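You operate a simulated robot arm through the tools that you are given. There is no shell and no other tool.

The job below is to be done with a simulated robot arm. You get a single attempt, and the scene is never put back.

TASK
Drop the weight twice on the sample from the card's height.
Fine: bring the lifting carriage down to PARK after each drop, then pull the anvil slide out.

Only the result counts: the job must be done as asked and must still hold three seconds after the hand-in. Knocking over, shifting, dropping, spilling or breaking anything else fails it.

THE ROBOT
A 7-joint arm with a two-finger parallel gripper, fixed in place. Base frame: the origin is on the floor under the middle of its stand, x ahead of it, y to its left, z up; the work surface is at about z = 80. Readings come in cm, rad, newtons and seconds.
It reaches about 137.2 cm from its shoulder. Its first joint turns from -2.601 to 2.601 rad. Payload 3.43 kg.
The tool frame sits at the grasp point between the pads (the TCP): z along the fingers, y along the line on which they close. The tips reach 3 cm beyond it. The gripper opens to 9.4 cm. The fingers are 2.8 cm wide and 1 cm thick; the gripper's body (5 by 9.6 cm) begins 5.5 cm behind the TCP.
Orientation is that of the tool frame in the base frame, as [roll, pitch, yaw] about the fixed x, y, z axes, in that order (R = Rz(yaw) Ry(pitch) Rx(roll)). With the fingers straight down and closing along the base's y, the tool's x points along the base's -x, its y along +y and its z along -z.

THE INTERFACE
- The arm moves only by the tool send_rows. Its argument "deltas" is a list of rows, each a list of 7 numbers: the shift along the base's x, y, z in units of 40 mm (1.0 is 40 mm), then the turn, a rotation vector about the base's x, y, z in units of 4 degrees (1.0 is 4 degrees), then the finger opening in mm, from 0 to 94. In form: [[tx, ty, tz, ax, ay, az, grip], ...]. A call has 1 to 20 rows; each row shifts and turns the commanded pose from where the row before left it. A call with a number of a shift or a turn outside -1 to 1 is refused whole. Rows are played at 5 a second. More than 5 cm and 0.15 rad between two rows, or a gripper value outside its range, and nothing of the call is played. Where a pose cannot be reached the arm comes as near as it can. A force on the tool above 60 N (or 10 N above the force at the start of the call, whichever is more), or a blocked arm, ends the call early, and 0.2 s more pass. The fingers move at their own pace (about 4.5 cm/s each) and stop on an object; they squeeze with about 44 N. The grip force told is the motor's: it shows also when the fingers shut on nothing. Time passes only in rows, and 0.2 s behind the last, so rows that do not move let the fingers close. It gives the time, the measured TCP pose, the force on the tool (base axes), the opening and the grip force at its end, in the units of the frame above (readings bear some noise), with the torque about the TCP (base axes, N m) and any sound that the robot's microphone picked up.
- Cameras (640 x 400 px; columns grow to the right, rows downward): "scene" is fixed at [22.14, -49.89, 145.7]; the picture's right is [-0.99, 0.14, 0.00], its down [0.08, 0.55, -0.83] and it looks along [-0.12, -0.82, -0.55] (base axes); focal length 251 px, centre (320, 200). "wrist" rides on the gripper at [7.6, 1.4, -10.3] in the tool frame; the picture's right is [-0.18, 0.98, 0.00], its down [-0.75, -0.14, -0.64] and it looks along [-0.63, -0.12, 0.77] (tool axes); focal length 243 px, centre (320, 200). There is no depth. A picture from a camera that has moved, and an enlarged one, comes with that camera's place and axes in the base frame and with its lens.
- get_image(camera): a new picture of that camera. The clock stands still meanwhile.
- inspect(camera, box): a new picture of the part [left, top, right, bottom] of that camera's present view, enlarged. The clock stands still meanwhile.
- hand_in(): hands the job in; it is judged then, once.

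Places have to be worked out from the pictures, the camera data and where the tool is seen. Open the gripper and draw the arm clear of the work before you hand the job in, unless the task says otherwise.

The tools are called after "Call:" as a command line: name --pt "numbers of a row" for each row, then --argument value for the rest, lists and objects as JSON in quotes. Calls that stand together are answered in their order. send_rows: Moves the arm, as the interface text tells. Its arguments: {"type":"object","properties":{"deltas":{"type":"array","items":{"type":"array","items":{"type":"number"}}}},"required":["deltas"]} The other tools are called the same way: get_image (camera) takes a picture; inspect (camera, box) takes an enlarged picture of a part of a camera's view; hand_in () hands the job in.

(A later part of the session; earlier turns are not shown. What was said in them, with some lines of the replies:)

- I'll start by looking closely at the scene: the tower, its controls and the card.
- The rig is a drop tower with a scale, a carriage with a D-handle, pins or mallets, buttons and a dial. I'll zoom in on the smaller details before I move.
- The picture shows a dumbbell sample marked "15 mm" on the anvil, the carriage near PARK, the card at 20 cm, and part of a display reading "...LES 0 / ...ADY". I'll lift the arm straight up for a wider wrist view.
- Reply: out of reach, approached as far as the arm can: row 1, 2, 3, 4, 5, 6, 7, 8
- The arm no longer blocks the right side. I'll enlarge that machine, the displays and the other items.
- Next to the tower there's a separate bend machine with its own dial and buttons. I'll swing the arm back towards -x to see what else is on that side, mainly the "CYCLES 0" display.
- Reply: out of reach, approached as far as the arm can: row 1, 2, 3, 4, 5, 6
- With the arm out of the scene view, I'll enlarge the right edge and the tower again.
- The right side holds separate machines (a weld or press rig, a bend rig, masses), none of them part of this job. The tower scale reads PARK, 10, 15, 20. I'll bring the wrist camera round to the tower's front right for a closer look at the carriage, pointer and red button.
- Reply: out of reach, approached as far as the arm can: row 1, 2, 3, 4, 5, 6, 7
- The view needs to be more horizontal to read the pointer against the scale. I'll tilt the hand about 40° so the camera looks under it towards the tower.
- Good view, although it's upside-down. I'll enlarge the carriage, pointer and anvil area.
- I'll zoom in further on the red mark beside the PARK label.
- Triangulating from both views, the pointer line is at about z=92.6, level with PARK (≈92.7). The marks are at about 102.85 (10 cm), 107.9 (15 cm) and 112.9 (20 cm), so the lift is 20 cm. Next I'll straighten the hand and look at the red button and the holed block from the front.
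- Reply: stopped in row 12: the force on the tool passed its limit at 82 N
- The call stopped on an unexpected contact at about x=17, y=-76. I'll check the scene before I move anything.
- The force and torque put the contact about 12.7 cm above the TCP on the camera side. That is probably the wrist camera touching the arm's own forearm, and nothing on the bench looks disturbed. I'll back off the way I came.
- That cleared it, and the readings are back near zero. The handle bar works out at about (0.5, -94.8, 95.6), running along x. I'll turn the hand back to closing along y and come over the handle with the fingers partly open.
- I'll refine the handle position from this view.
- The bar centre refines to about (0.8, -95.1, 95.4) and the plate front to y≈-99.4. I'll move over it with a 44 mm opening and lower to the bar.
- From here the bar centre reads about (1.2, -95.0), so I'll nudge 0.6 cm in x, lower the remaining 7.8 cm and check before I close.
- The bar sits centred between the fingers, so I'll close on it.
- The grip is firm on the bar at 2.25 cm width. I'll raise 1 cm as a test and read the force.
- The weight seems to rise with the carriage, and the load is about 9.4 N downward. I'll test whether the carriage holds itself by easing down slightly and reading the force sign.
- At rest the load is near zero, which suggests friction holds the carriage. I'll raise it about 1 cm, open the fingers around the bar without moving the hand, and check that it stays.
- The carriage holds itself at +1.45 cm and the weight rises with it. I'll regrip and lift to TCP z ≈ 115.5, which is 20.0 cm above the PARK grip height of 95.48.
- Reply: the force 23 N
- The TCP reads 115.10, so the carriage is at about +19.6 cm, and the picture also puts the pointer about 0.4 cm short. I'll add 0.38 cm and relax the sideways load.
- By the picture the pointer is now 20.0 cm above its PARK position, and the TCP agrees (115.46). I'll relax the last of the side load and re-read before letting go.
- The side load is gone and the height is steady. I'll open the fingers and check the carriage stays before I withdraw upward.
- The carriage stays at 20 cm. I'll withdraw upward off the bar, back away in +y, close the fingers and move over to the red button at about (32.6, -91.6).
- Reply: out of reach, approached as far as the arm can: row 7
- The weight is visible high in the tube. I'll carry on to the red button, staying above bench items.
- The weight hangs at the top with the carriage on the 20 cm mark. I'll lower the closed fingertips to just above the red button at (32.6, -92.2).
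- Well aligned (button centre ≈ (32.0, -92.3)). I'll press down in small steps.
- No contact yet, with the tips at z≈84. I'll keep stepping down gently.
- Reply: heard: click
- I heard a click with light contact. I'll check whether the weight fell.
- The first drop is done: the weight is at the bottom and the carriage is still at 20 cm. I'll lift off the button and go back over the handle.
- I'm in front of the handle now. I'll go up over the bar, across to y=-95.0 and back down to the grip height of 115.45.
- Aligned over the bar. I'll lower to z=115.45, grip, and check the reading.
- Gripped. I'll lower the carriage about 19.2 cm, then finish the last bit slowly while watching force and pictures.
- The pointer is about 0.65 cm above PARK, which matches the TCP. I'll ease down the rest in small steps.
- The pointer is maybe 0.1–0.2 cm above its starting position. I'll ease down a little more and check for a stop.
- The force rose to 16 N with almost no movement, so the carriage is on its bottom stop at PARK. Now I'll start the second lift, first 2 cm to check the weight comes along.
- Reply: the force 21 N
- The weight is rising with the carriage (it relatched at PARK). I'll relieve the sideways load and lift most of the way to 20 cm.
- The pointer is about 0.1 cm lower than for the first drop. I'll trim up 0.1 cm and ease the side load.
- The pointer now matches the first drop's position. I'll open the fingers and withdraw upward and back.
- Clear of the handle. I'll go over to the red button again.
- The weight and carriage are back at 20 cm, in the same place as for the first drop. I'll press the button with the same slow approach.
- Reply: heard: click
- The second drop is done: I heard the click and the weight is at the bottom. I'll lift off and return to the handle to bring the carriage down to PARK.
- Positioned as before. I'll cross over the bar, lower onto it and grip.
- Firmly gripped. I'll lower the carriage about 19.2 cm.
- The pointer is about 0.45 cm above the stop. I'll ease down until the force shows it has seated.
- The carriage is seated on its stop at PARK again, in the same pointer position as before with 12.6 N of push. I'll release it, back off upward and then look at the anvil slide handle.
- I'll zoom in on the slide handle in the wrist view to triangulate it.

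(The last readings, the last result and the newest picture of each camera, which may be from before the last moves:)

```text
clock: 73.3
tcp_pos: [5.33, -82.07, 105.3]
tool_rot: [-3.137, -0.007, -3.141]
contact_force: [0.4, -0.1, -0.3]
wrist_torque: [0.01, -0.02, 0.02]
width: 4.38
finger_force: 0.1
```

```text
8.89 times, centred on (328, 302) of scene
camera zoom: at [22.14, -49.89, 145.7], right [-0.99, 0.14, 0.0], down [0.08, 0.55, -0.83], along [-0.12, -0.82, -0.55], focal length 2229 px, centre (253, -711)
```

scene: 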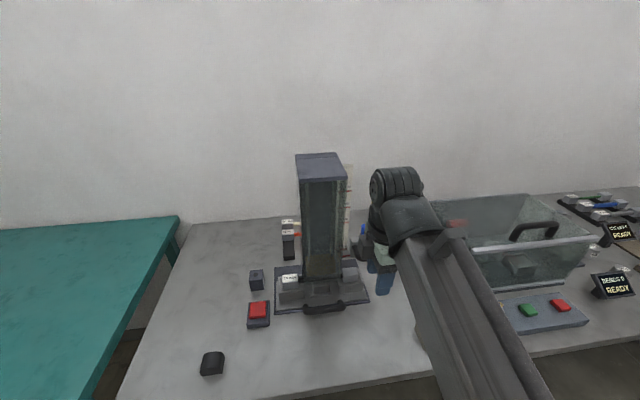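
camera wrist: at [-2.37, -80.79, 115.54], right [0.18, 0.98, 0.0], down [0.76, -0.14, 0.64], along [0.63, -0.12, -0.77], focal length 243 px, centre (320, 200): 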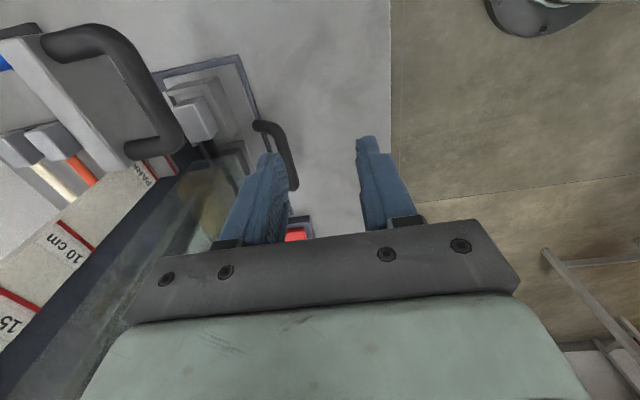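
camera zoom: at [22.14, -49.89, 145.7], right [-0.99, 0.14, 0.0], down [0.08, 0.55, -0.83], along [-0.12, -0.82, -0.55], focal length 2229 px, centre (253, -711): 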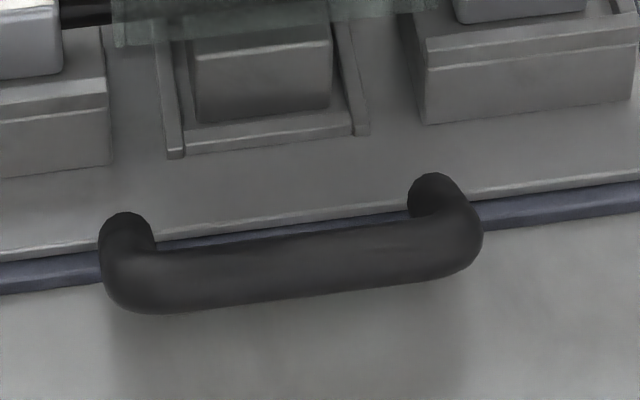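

The slide handle bar runs from about x=10.3 to 20.2 at y≈-88.3, z≈84.9. I'll move above its middle with a 32 mm opening and check the alignment.

Call:
send_rows --pt "0.8 0 0 0 0 0 32" --pt "0.8 -0.5 0 0 0 0 32" --pt "0.87 -0.5 -0.2 0 0 0 32" --pt "0 -0.55 -0.4 0 0 0 32" --pt "0 0 -0.7 0 0 0 32" --pt "0 0 -0.7 0 0 0 32" --pt "0 0 0 0 0 0 32"

Call:
get_image --camera "wrist"

Call:
inspect --camera "scene" --box '[265, 225, 385, 325]'

```text
clock: 74.9
tcp_pos: [15.19, -88.43, 97.39]
tool_rot: [-3.138, -0.007, 3.141]
contact_force: [0.4, 0.3, -0.1]
wrist_torque: [0.04, 0.0, 0.01]
width: 3.23
finger_force: 0.1
```

```text
taken
camera wrist: at [7.5, -86.99, 107.55], right [0.18, 0.98, -0.01], down [0.76, -0.14, 0.64], along [0.63, -0.12, -0.77], focal length 243 px, centre (320, 200)
```

wrist: 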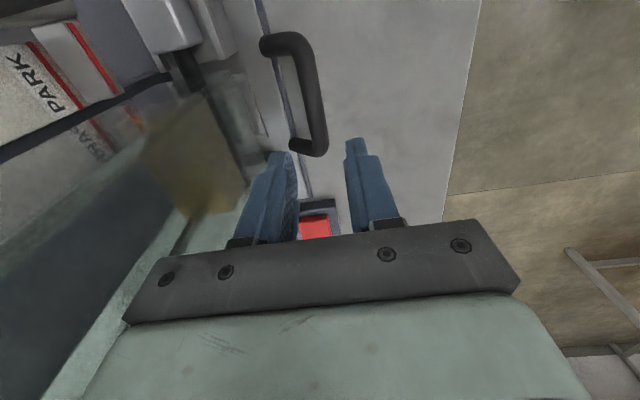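

```text
4.00 times, centred on (325, 275) of scene
camera zoom: at [22.14, -49.89, 145.7], right [-0.99, 0.14, 0.0], down [0.08, 0.55, -0.83], along [-0.12, -0.82, -0.55], focal length 1003 px, centre (300, -100)
```

zoom: 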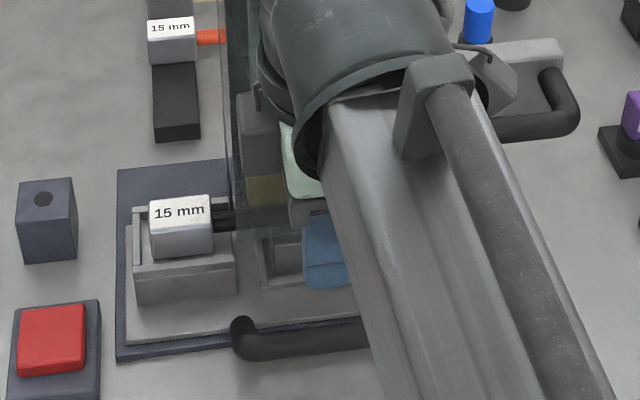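

Call:
inspect --camera "wrist" --box '[230, 20, 400, 190]'

```text
2.35 times, centred on (315, 105) of wrist
camera zoom: at [7.5, -86.99, 107.55], right [0.18, 0.98, -0.01], down [0.76, -0.14, 0.64], along [0.63, -0.12, -0.77], focal length 571 px, centre (332, 424)
```

zoom: 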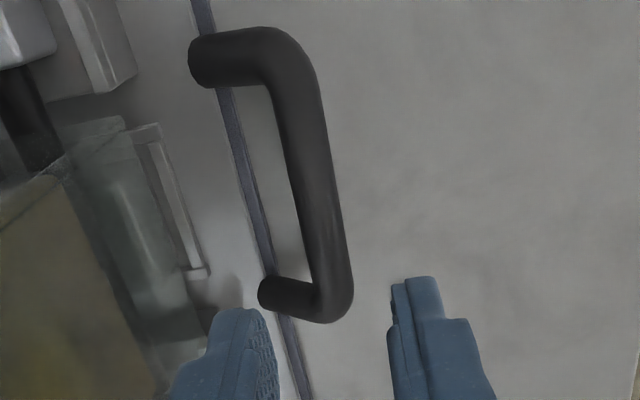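

The bar centre refines to about y=-89.0, z≈84.2. I'll shift 0.55 cm in -y, lower partway and check again.

Call:
send_rows --pt "-0.05 -0.14 -0.5 0 0 0 34" --pt "0 0 -0.5 0 0 0 34" --pt "0 0 -0.5 0 0 0 34" --pt "0 0 -0.4 0 0 0 34" --pt "0 0 0 0 0 0 34"

Call:
inspect --camera "wrist" --box '[200, 40, 440, 240]'

```text
clock: 76.1
tcp_pos: [14.93, -88.73, 89.76]
tool_rot: [-3.138, -0.005, -3.141]
contact_force: [0.1, 30.5, 14.5]
wrist_torque: [-2.31, 0.01, -0.04]
width: 3.42
finger_force: 0.1
```

```text
2.00 times, centred on (320, 140) of wrist
camera zoom: at [7.32, -87.33, 100.03], right [0.18, 0.98, 0.0], down [0.76, -0.14, 0.64], along [0.63, -0.12, -0.77], focal length 485 px, centre (320, 320)
```

zoom: 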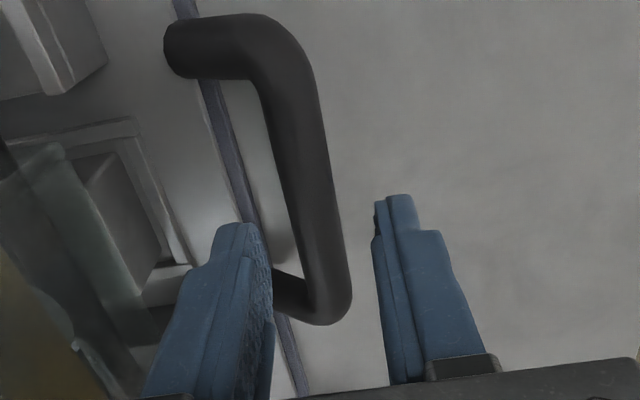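

The gripper body's -y edge (about 4.8 cm to -y, 5.5 cm up) touched the front of the tower guard, so the guard front is at about y≈-93.5. I'll back off in +y and up straight away, then tilt the hand so its body leans away from the tower.

Call:
send_rows --pt "0 0.3 0.2 0 0 0 34" --pt "0 0.5 0.5 0 0 0 34" --pt "0 0 0.5 0 0 0 34"

Call:
get_image --camera "scene"

Call:
inspect --camera "scene" --box '[265, 145, 400, 325]'

```text
clock: 76.9
tcp_pos: [15.06, -85.71, 94.52]
tool_rot: [-3.139, -0.008, 3.14]
contact_force: [-0.8, 0.6, 0.1]
wrist_torque: [-0.01, -0.01, 0.02]
width: 3.41
finger_force: 0.1
```

```text
taken
```

scene: 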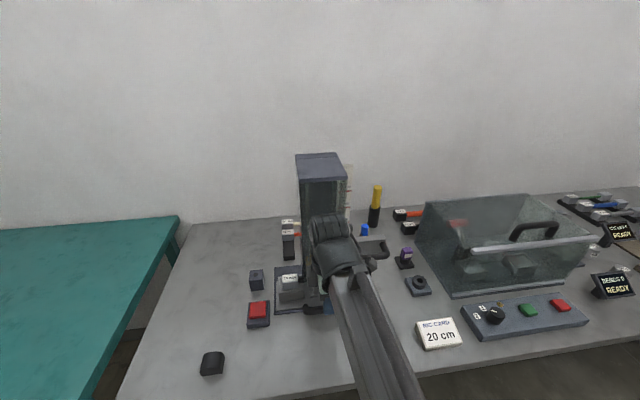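

```text
2.22 times, centred on (332, 235) of scene
camera zoom: at [22.14, -49.89, 145.7], right [-0.99, 0.14, 0.0], down [0.08, 0.55, -0.83], along [-0.12, -0.82, -0.55], focal length 557 px, centre (292, 122)
```

zoom: 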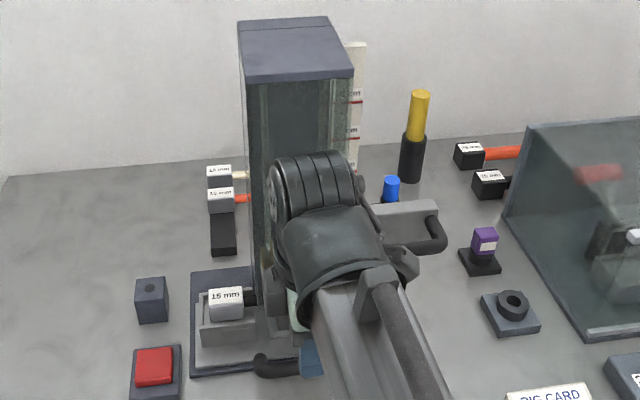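

Nothing looks displaced, and the force is clear. I'll tilt the hand 24° about x so the fingers point down and towards -y, and move to a pre-approach point about 6 cm from the bar along the finger direction.

Call:
send_rows --pt "0 0 0 -1 0 0 34" --pt "0 0 0 -1 0 0 34" --pt "0 0 0 -1 0 0 34" --pt "0 0 0 -1 0 0 34" --pt "0 0 0 -1 0 0 34" --pt "0 0 0 -1 0 0 34" --pt "0 -0.1 -0.6 0 0 0 34" --pt "0 -0.11 -0.6 0 0 0 34" --pt "0 0 0 0 0 0 34"

Call:
get_image --camera "wrist"

Call:
inspect --camera "scene" --box '[265, 225, 385, 325]'

```text
clock: 78.9
tcp_pos: [15.02, -86.57, 89.68]
tool_rot: [-2.721, -0.007, 3.138]
contact_force: [-0.2, -0.1, -0.8]
wrist_torque: [0.03, -0.02, -0.01]
width: 3.42
finger_force: 0.1
```

```text
taken
camera wrist: at [7.34, -81.13, 98.43], right [0.18, 0.9, -0.4], down [0.76, 0.13, 0.64], along [0.63, -0.42, -0.65], focal length 243 px, centre (320, 200)
```

wrist: 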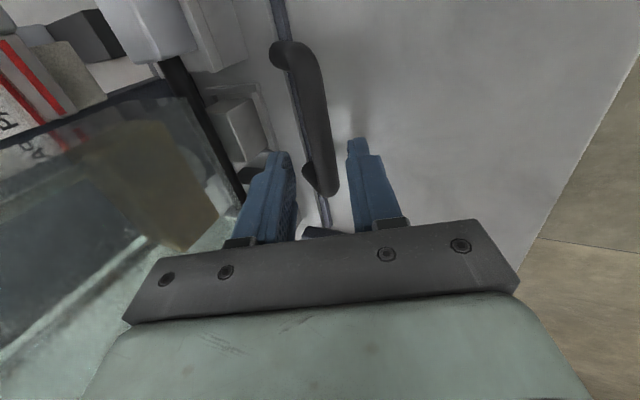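

```text
4.00 times, centred on (325, 275) of scene
camera zoom: at [22.14, -49.89, 145.7], right [-0.99, 0.14, 0.0], down [0.08, 0.55, -0.83], along [-0.12, -0.82, -0.55], focal length 1003 px, centre (300, -100)
```

zoom: 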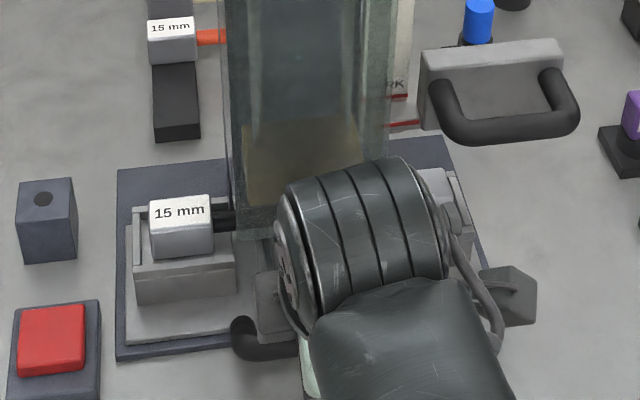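

Call:
inspect --camera "wrist" --box '[220, 20, 420, 240]'

```text
1.82 times, centred on (320, 130) of wrist
camera zoom: at [7.34, -81.13, 98.43], right [0.18, 0.9, -0.4], down [0.76, 0.13, 0.64], along [0.63, -0.42, -0.65], focal length 441 px, centre (320, 327)
```

zoom: 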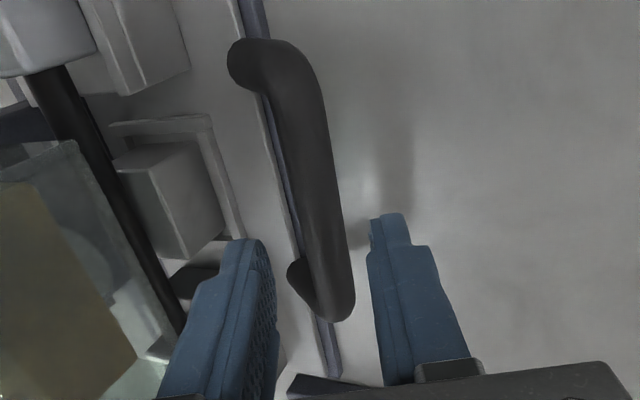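

The bar is lined up with the finger axis. I'll advance 4.8 cm along the fingers in three steps.

Call:
send_rows --pt "0 -0.163 -0.366 0 0 0 34" --pt "0 -0.163 -0.366 0 0 0 34" --pt "0 -0.163 -0.366 0 0 0 34" --pt "0 0 0 0 0 0 34"

Call:
inspect --camera "wrist" --box '[220, 20, 420, 240]'

```text
clock: 79.9
tcp_pos: [15.16, -88.62, 85.32]
tool_rot: [-2.719, -0.006, 3.139]
contact_force: [0.5, -0.2, -0.3]
wrist_torque: [-0.02, 0.01, 0.01]
width: 3.38
finger_force: 0.2
```

```text
1.82 times, centred on (320, 130) of wrist
camera zoom: at [7.38, -83.12, 94.08], right [0.18, 0.9, -0.4], down [0.76, 0.13, 0.64], along [0.63, -0.42, -0.65], focal length 441 px, centre (320, 327)
```

zoom: 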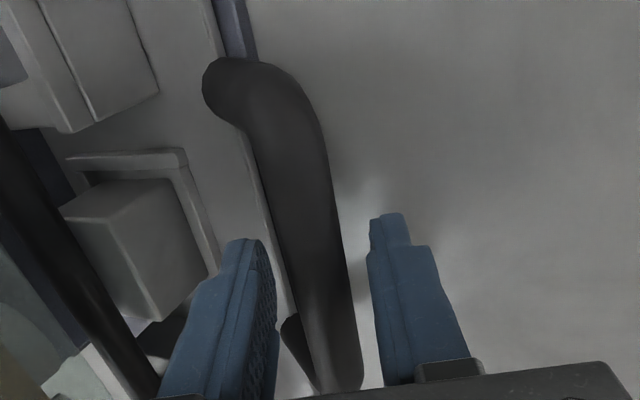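

The bar is between the fingers with clearance. I'll close on it.

Call:
send_rows --pt "0 0 0 0 0 0 22" --pt "0 0 0 0 0 0 15" --pt "0 0 0 0 0 0 0" --pt "0 0 0 0 0 0 0" --pt "0 0 0 0 0 0 0"

Call:
inspect --camera "wrist" --box '[220, 20, 420, 240]'

```text
clock: 81.1
tcp_pos: [15.0, -88.66, 85.35]
tool_rot: [-2.72, -0.008, 3.139]
contact_force: [0.2, -0.2, -0.4]
wrist_torque: [-0.03, 0.26, 0.55]
width: 1.75
finger_force: 45.0
```

```text
1.82 times, centred on (320, 130) of wrist
camera zoom: at [7.38, -83.12, 94.11], right [0.18, 0.9, -0.4], down [0.76, 0.13, 0.64], along [0.63, -0.42, -0.66], focal length 441 px, centre (320, 327)
```

zoom: 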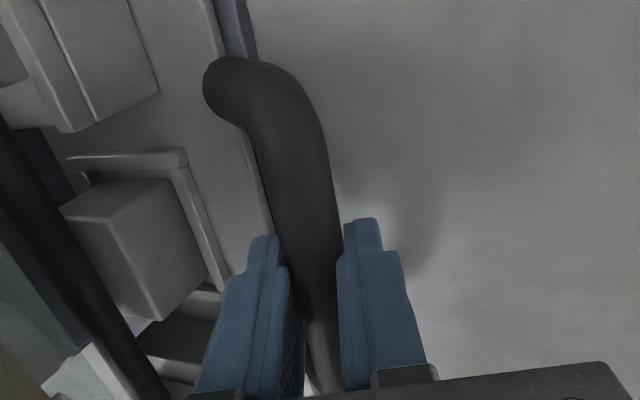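

Gripped at 1.75 cm with hardly any side load. I'll pull gently in +y, about 3 cm first, then check.

Call:
send_rows --pt "0 0.1 0 0 0 0 0" --pt "0 0.2 0 0 0 0 0" --pt "0 0.2 0 0 0 0 0" --pt "0 0.25 0 0 0 0 0" --pt "0 0 0 0 0 0 0"

Call:
inspect --camera "scene" --box '[265, 205, 400, 325]'

Call:
get_image --camera "wrist"

```text
clock: 82.3
tcp_pos: [14.95, -85.5, 85.36]
tool_rot: [-2.72, -0.005, 3.139]
contact_force: [1.8, 0.1, 11.6]
wrist_torque: [-0.08, 0.52, 0.35]
width: 1.76
finger_force: 44.5
```

```text
3.33 times, centred on (332, 265) of scene
camera zoom: at [22.14, -49.89, 145.7], right [-0.99, 0.14, 0.0], down [0.08, 0.55, -0.83], along [-0.12, -0.82, -0.55], focal length 836 px, centre (278, -17)
```

zoom: 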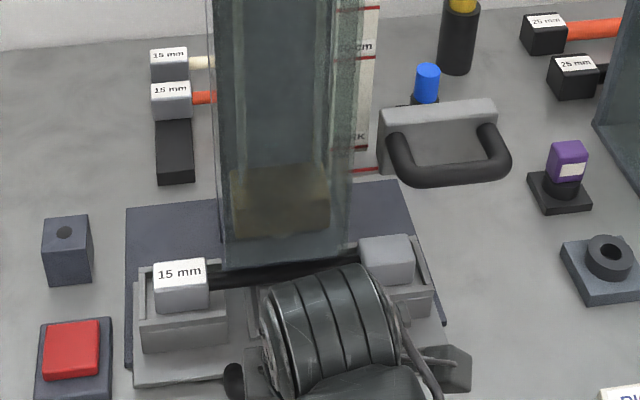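

```text
taken
camera wrist: at [7.38, -80.06, 94.1], right [0.18, 0.9, -0.4], down [0.76, 0.13, 0.64], along [0.63, -0.42, -0.65], focal length 243 px, centre (320, 200)
```

wrist: 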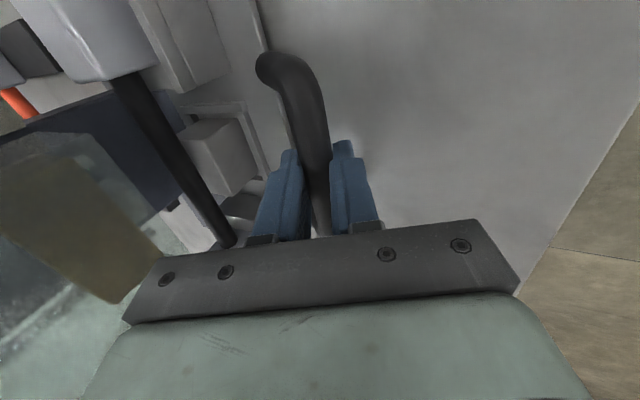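

The slide is moving freely with the sample in place. I'll keep pulling in gentle steps and relax the slight vertical load.

Call:
send_rows --pt "0 0.2 0.02 0 0 0 0" --pt "0 0.25 0 0 0 0 0" --pt "0 0.25 0 0 0 0 0" --pt "0 0.25 0 0 0 0 0" --pt "0 0 0 0 0 0 0"

Call:
inspect --camera "scene" --box '[240, 205, 400, 345]'

```text
clock: 83.5
tcp_pos: [15.02, -81.63, 85.34]
tool_rot: [-2.719, -0.005, 3.14]
contact_force: [8.4, 1.2, -2.7]
wrist_torque: [0.04, 0.24, 0.47]
width: 1.77
finger_force: 45.4
```

```text
2.86 times, centred on (320, 275) of scene
camera zoom: at [22.14, -49.89, 145.7], right [-0.99, 0.14, 0.0], down [0.08, 0.55, -0.83], along [-0.12, -0.82, -0.55], focal length 716 px, centre (320, -14)
```

zoom: 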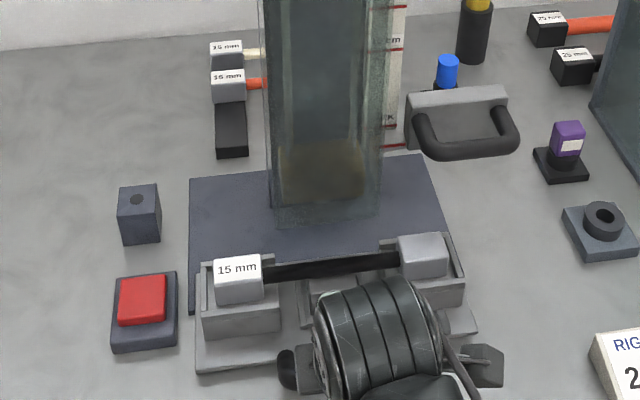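

Pulled about 7 cm and the sample is clear of the tower. I'll continue slowly until the end stop.

Call:
send_rows --pt "0.01 0.15 0 0 0 0 0" --pt "0 0.2 0 0 0 0 0" --pt "0 0.2 0 0 0 0 0" --pt "0 0.2 0 0 0 0 0" --pt "0 0 0 0 0 0 0"

Call:
inspect --camera "scene" --box '[240, 205, 400, 345]'

```text
clock: 84.7
tcp_pos: [15.1, -78.72, 85.4]
tool_rot: [-2.72, -0.007, 3.137]
contact_force: [8.6, 1.1, -5.3]
wrist_torque: [0.04, -0.26, 0.67]
width: 1.77
finger_force: 45.2
```

```text
2.86 times, centred on (320, 275) of scene
camera zoom: at [22.14, -49.89, 145.7], right [-0.99, 0.14, 0.0], down [0.08, 0.55, -0.83], along [-0.12, -0.82, -0.55], focal length 716 px, centre (320, -14)
```

zoom: 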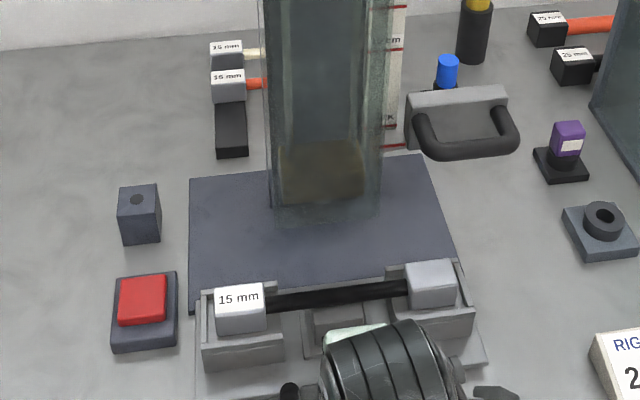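

10 cm out and still free. I'll keep going in small steps, watching for the stop.

Call:
send_rows --pt "0.02 0.15 0.01 0 0 0 0" --pt "0 0.15 0 0 0 0 0" --pt "0 0.15 0 0 0 0 0" --pt "0 0 0 0 0 0 0"

```text
clock: 85.7
tcp_pos: [15.1, -76.97, 85.37]
tool_rot: [-2.72, -0.007, 3.138]
contact_force: [-1.8, -0.1, -13.2]
wrist_torque: [0.05, -0.18, 0.62]
width: 1.75
finger_force: 45.3
```

Call:
send_rows --pt "0 0.15 -0.025 0 0 0 0" --pt "0 0.15 0 0 0 0 0" --pt "0 0.1 0 0 0 0 0" --pt "0 0 0 0 0 0 0"

Call:
inspect --camera "scene" --box '[240, 205, 400, 365]'

```text
clock: 86.7
tcp_pos: [15.01, -75.35, 85.37]
tool_rot: [-2.716, -0.008, 3.138]
contact_force: [-3.7, -0.5, 3.3]
wrist_torque: [-0.11, 1.01, 0.22]
width: 1.77
finger_force: 44.7
```

```text
2.50 times, centred on (320, 285) of scene
camera zoom: at [22.14, -49.89, 145.7], right [-0.99, 0.14, 0.0], down [0.08, 0.55, -0.83], along [-0.12, -0.82, -0.55], focal length 627 px, centre (320, -12)
```

zoom: 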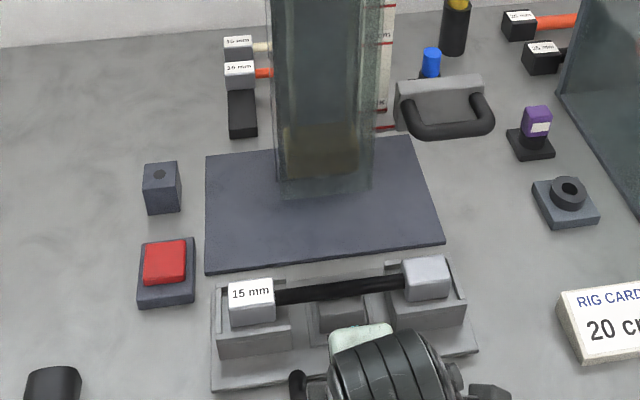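

The slide is about 13.3 cm out and nearly past the base plate. I'll look closely before I pull any further.

Call:
inspect --camera "scene" --box '[280, 290, 370, 360]'

Call:
get_image --camera "wrist"

Call:
get_image --camera "scene"

```text
5.71 times, centred on (325, 325) of scene
camera zoom: at [22.14, -49.89, 145.7], right [-0.99, 0.14, 0.0], down [0.08, 0.55, -0.83], along [-0.12, -0.82, -0.55], focal length 1433 px, centre (291, -514)
```

zoom: 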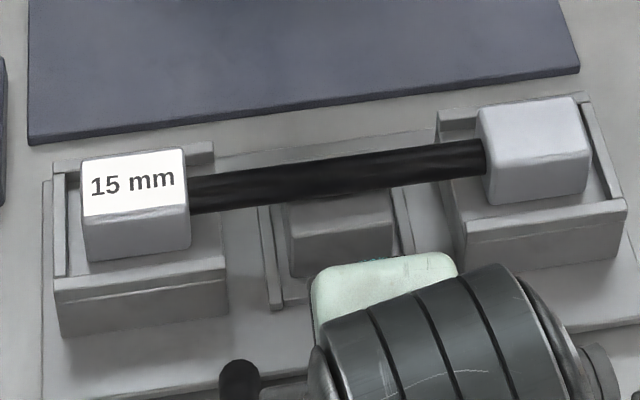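

```text
taken
camera wrist: at [7.39, -69.9, 94.1], right [0.18, 0.9, -0.41], down [0.76, 0.13, 0.64], along [0.62, -0.42, -0.65], focal length 243 px, centre (320, 200)
```

wrist: 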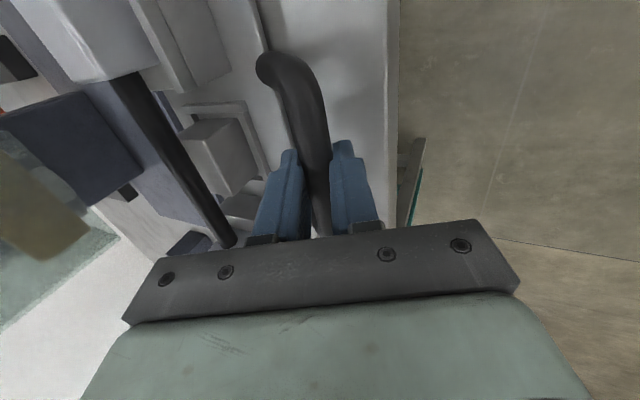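

```text
taken
```

scene: 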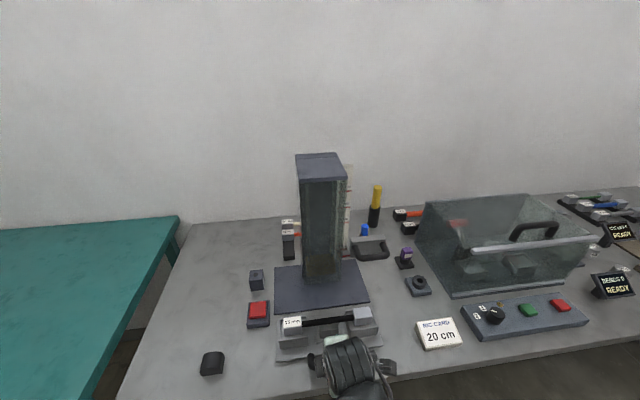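

The slide is clear of the tower and stays level and steady. I'll try a little further, in 4 mm steps, to find the end stop.

Call:
send_rows --pt "0 0.1 0 0 0 0 0" --pt "0 0.1 0 0 0 0 0" --pt "0 0.1 0 0 0 0 0" --pt "0 0 0 0 0 0 0"

```text
clock: 87.7
tcp_pos: [15.07, -74.14, 85.33]
tool_rot: [-2.719, -0.006, 3.139]
contact_force: [-15.6, 0.3, 6.0]
wrist_torque: [-0.08, 0.15, 0.62]
width: 1.78
finger_force: 45.2
```

Call:
send_rows --pt "-0.03 0.1 -0.01 0 0 0 0" --pt "0 0.1 0 0 0 0 0" --pt "0 0.1 0 0 0 0 0" --pt "0 0 0 0 0 0 0"

Call:
inspect --camera "scene" --box '[240, 205, 400, 375]'

```text
clock: 88.7
tcp_pos: [14.96, -73.48, 85.39]
tool_rot: [-2.707, -0.005, 3.14]
contact_force: [-6.9, -52.9, 6.8]
wrist_torque: [-0.39, 0.52, 0.39]
width: 1.74
finger_force: 45.3
```

```text
2.35 times, centred on (320, 290) of scene
camera zoom: at [22.14, -49.89, 145.7], right [-0.99, 0.14, 0.0], down [0.08, 0.55, -0.83], along [-0.12, -0.82, -0.55], focal length 590 px, centre (320, -12)
```

zoom: 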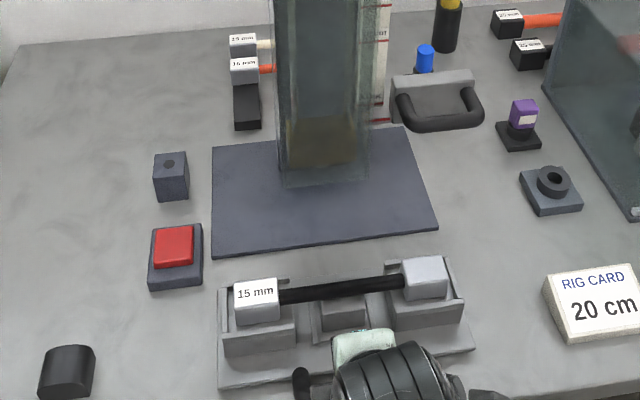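

End stop found (53 N against the pull), so the slide is fully out. I'll take off the pull force before letting go.

Call:
send_rows --pt "0.01 -0.07 -0.01 0 0 0 0" --pt "0 -0.055 0 0 0 0 0" --pt "0 0 0 0 0 0 0"

```text
clock: 89.5
tcp_pos: [15.0, -73.57, 85.31]
tool_rot: [-2.711, -0.005, 3.141]
contact_force: [-6.5, -28.2, 23.2]
wrist_torque: [-0.55, 0.55, 0.37]
width: 1.75
finger_force: 44.6
```

Call:
send_rows --pt "0.01 -0.06 0.04 0 0 0 0" --pt "0 0 0 0 0 0 0"

```text
clock: 90.1
tcp_pos: [15.03, -73.68, 85.3]
tool_rot: [-2.719, -0.007, 3.14]
contact_force: [-4.6, -6.9, 12.4]
wrist_torque: [-0.35, -0.15, 0.73]
width: 1.75
finger_force: 45.2
```

Loads are mostly relaxed. I'll ease the rest, open the fingers, and pull back along the finger direction.

Call:
send_rows --pt "0.01 -0.01 0.025 0 0 0 0" --pt "0 0 0 0 0 0 0" --pt "0 0 0 0 0 0 34" --pt "0 0 0 0 0 0 34" --pt "0 0 0 0 0 0 34"

Call:
inspect --camera "wrist" --box '[220, 20, 420, 240]'

```text
clock: 91.3
tcp_pos: [15.16, -73.56, 85.51]
tool_rot: [-2.718, -0.006, 3.139]
contact_force: [0.8, 0.6, 0.0]
wrist_torque: [-0.04, 0.0, 0.0]
width: 3.39
finger_force: 0.1
```

```text
1.82 times, centred on (320, 130) of wrist
camera zoom: at [7.42, -68.28, 94.22], right [0.18, 0.9, -0.4], down [0.76, 0.13, 0.64], along [0.63, -0.42, -0.65], focal length 441 px, centre (320, 327)
```

zoom: 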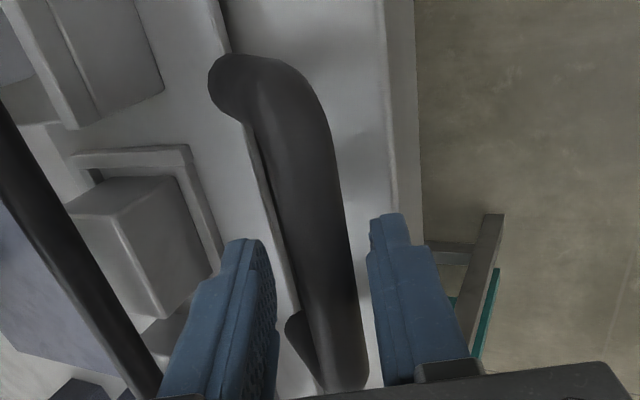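

The fingers are free of the bar with zero force. I'll retreat along the finger axis and then up and away.

Call:
send_rows --pt "0 0.15 0.34 0 0 0 34" --pt "0 0.15 0.34 0 0 0 34" --pt "0 0.15 0.34 0 0 0 34" --pt "0 0.15 0.34 0 0 0 34" --pt "0 0 0.7 0 0 0 34" --pt "0 0 0.7 0 0 0 34" --pt "0 0 0.7 0 0 0 34" --pt "0 0 0.7 0 0 0 34"

Call:
get_image --camera "scene"

```text
clock: 93.1
tcp_pos: [15.0, -71.4, 102.16]
tool_rot: [-2.719, -0.007, 3.14]
contact_force: [-1.0, -0.5, -0.2]
wrist_torque: [0.06, -0.01, 0.01]
width: 3.39
finger_force: 0.0
```

```text
taken
```

scene: 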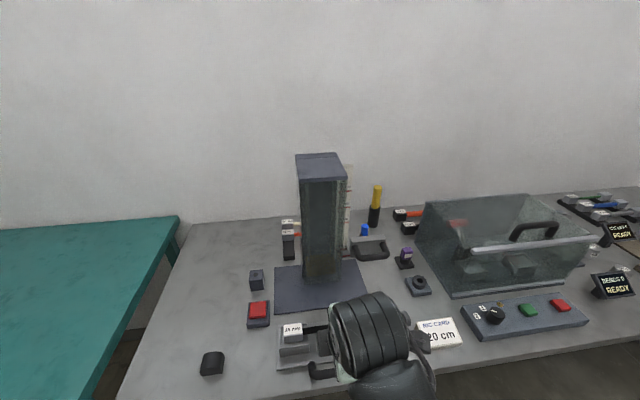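

Everything looks in order. I'll straighten the hand, open it fully and move off to the -x side, well above the bench.

Call:
send_rows --pt "-0.5 0 0.4 1 0 0 50" --pt "-0.8 0 0.4 1 0 0 70" --pt "-0.8 0 0.4 1 0 0 94" --pt "-0.8 0 0.4 1 0 0 94" --pt "-0.8 -0.3 0.3 1 0 0 94" --pt "-0.8 -0.3 0.2 1 0 0 94" --pt "-0.9 -0.3 0 0 0 0 94" --pt "-0.9 0 0 0 0 0 94" --pt "-0.9 0 0 0 0 0 94" --pt "-0.9 0 0 0 0 0 94" --pt "-0.9 0 0 0 0 0 94" --pt "0 0 0 0 0 0 94"

Call:
get_image --camera "scene"

Call:
inspect --camera "scene" --box '[240, 145, 400, 375]'

Call:
inspect --camera "scene" --box '[340, 235, 380, 265]'

```text
clock: 95.7
tcp_pos: [-20.87, -74.88, 110.57]
tool_rot: [-3.137, -0.007, 3.141]
contact_force: [0.1, -0.6, -0.4]
wrist_torque: [0.0, -0.04, 0.01]
width: 9.41
finger_force: 0.0
```

```text
taken
```

scene: 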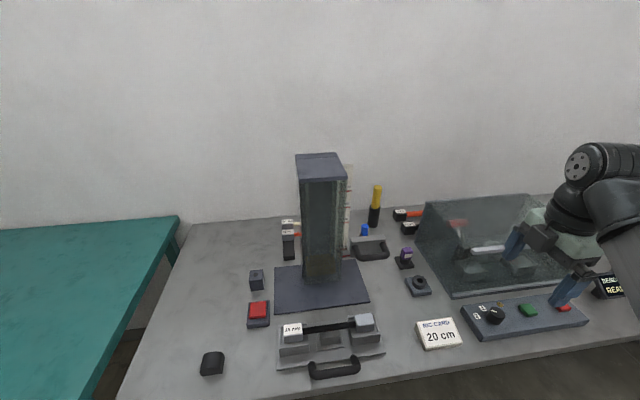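

```text
1.74 times, centred on (320, 260) of scene
camera zoom: at [22.14, -49.89, 145.7], right [-0.99, 0.14, 0.0], down [0.08, 0.55, -0.83], along [-0.12, -0.82, -0.55], focal length 436 px, centre (320, 96)
```

zoom: 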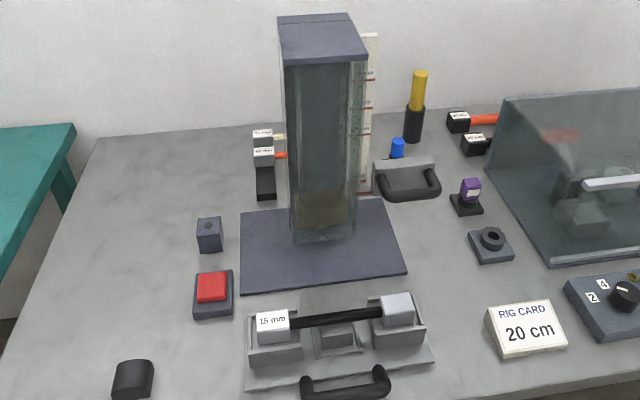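

```text
13.33 times, centred on (360, 250) of scene
camera zoom: at [22.14, -49.89, 145.7], right [-0.99, 0.14, 0.0], down [0.08, 0.55, -0.83], along [-0.12, -0.82, -0.55], focal length 3344 px, centre (-213, -467)
```

zoom: 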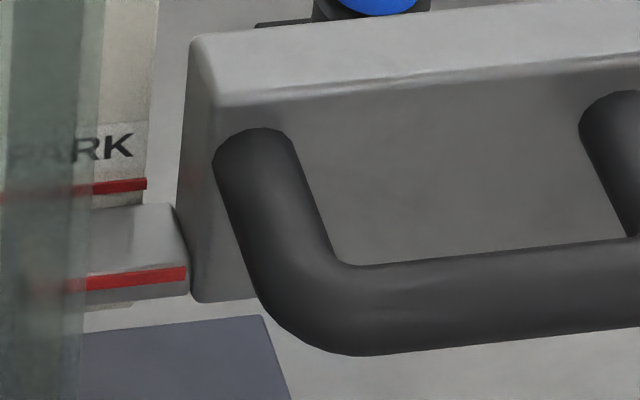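

Both drops were made from the 20 cm mark. The carriage sits at PARK, the slide is at its end stop with the sample in place, nothing else has moved, and the arm is clear with the gripper open. I'm handing in.

Call:
hand_in

```text
The job is handed in.
```

The weight was dropped twice on the sample from the card's height of 20 cm, and the job is handed in; the hand-in gave no verdict.

- **Drops:** each time I raised the carriage until its pointer was 20 cm above PARK, then pressed the red button. Both presses clicked, and the picture after each showed the weight at the bottom. The two heights matched to within about 1 mm by the pictures.
- **PARK:** after each drop I lowered the carriage until it seated on its bottom stop, with the pointer back at its starting position. It was still there in the last picture.
- **Anvil slide:** I pulled it out about 15 cm to its end stop, and the sample stayed in place on it.

**Unplanned contacts:** there were two.
- Early on, the hand stopped at 82 N in open space, probably the wrist camera touching the arm's own forearm.
- Later, the gripper body pressed on the front of the tower guard at about 30 N, so I backed off and tilted the hand.

The pictures showed nothing moved or damaged after either one. At the end the arm was clear of the rig with the gripper open.
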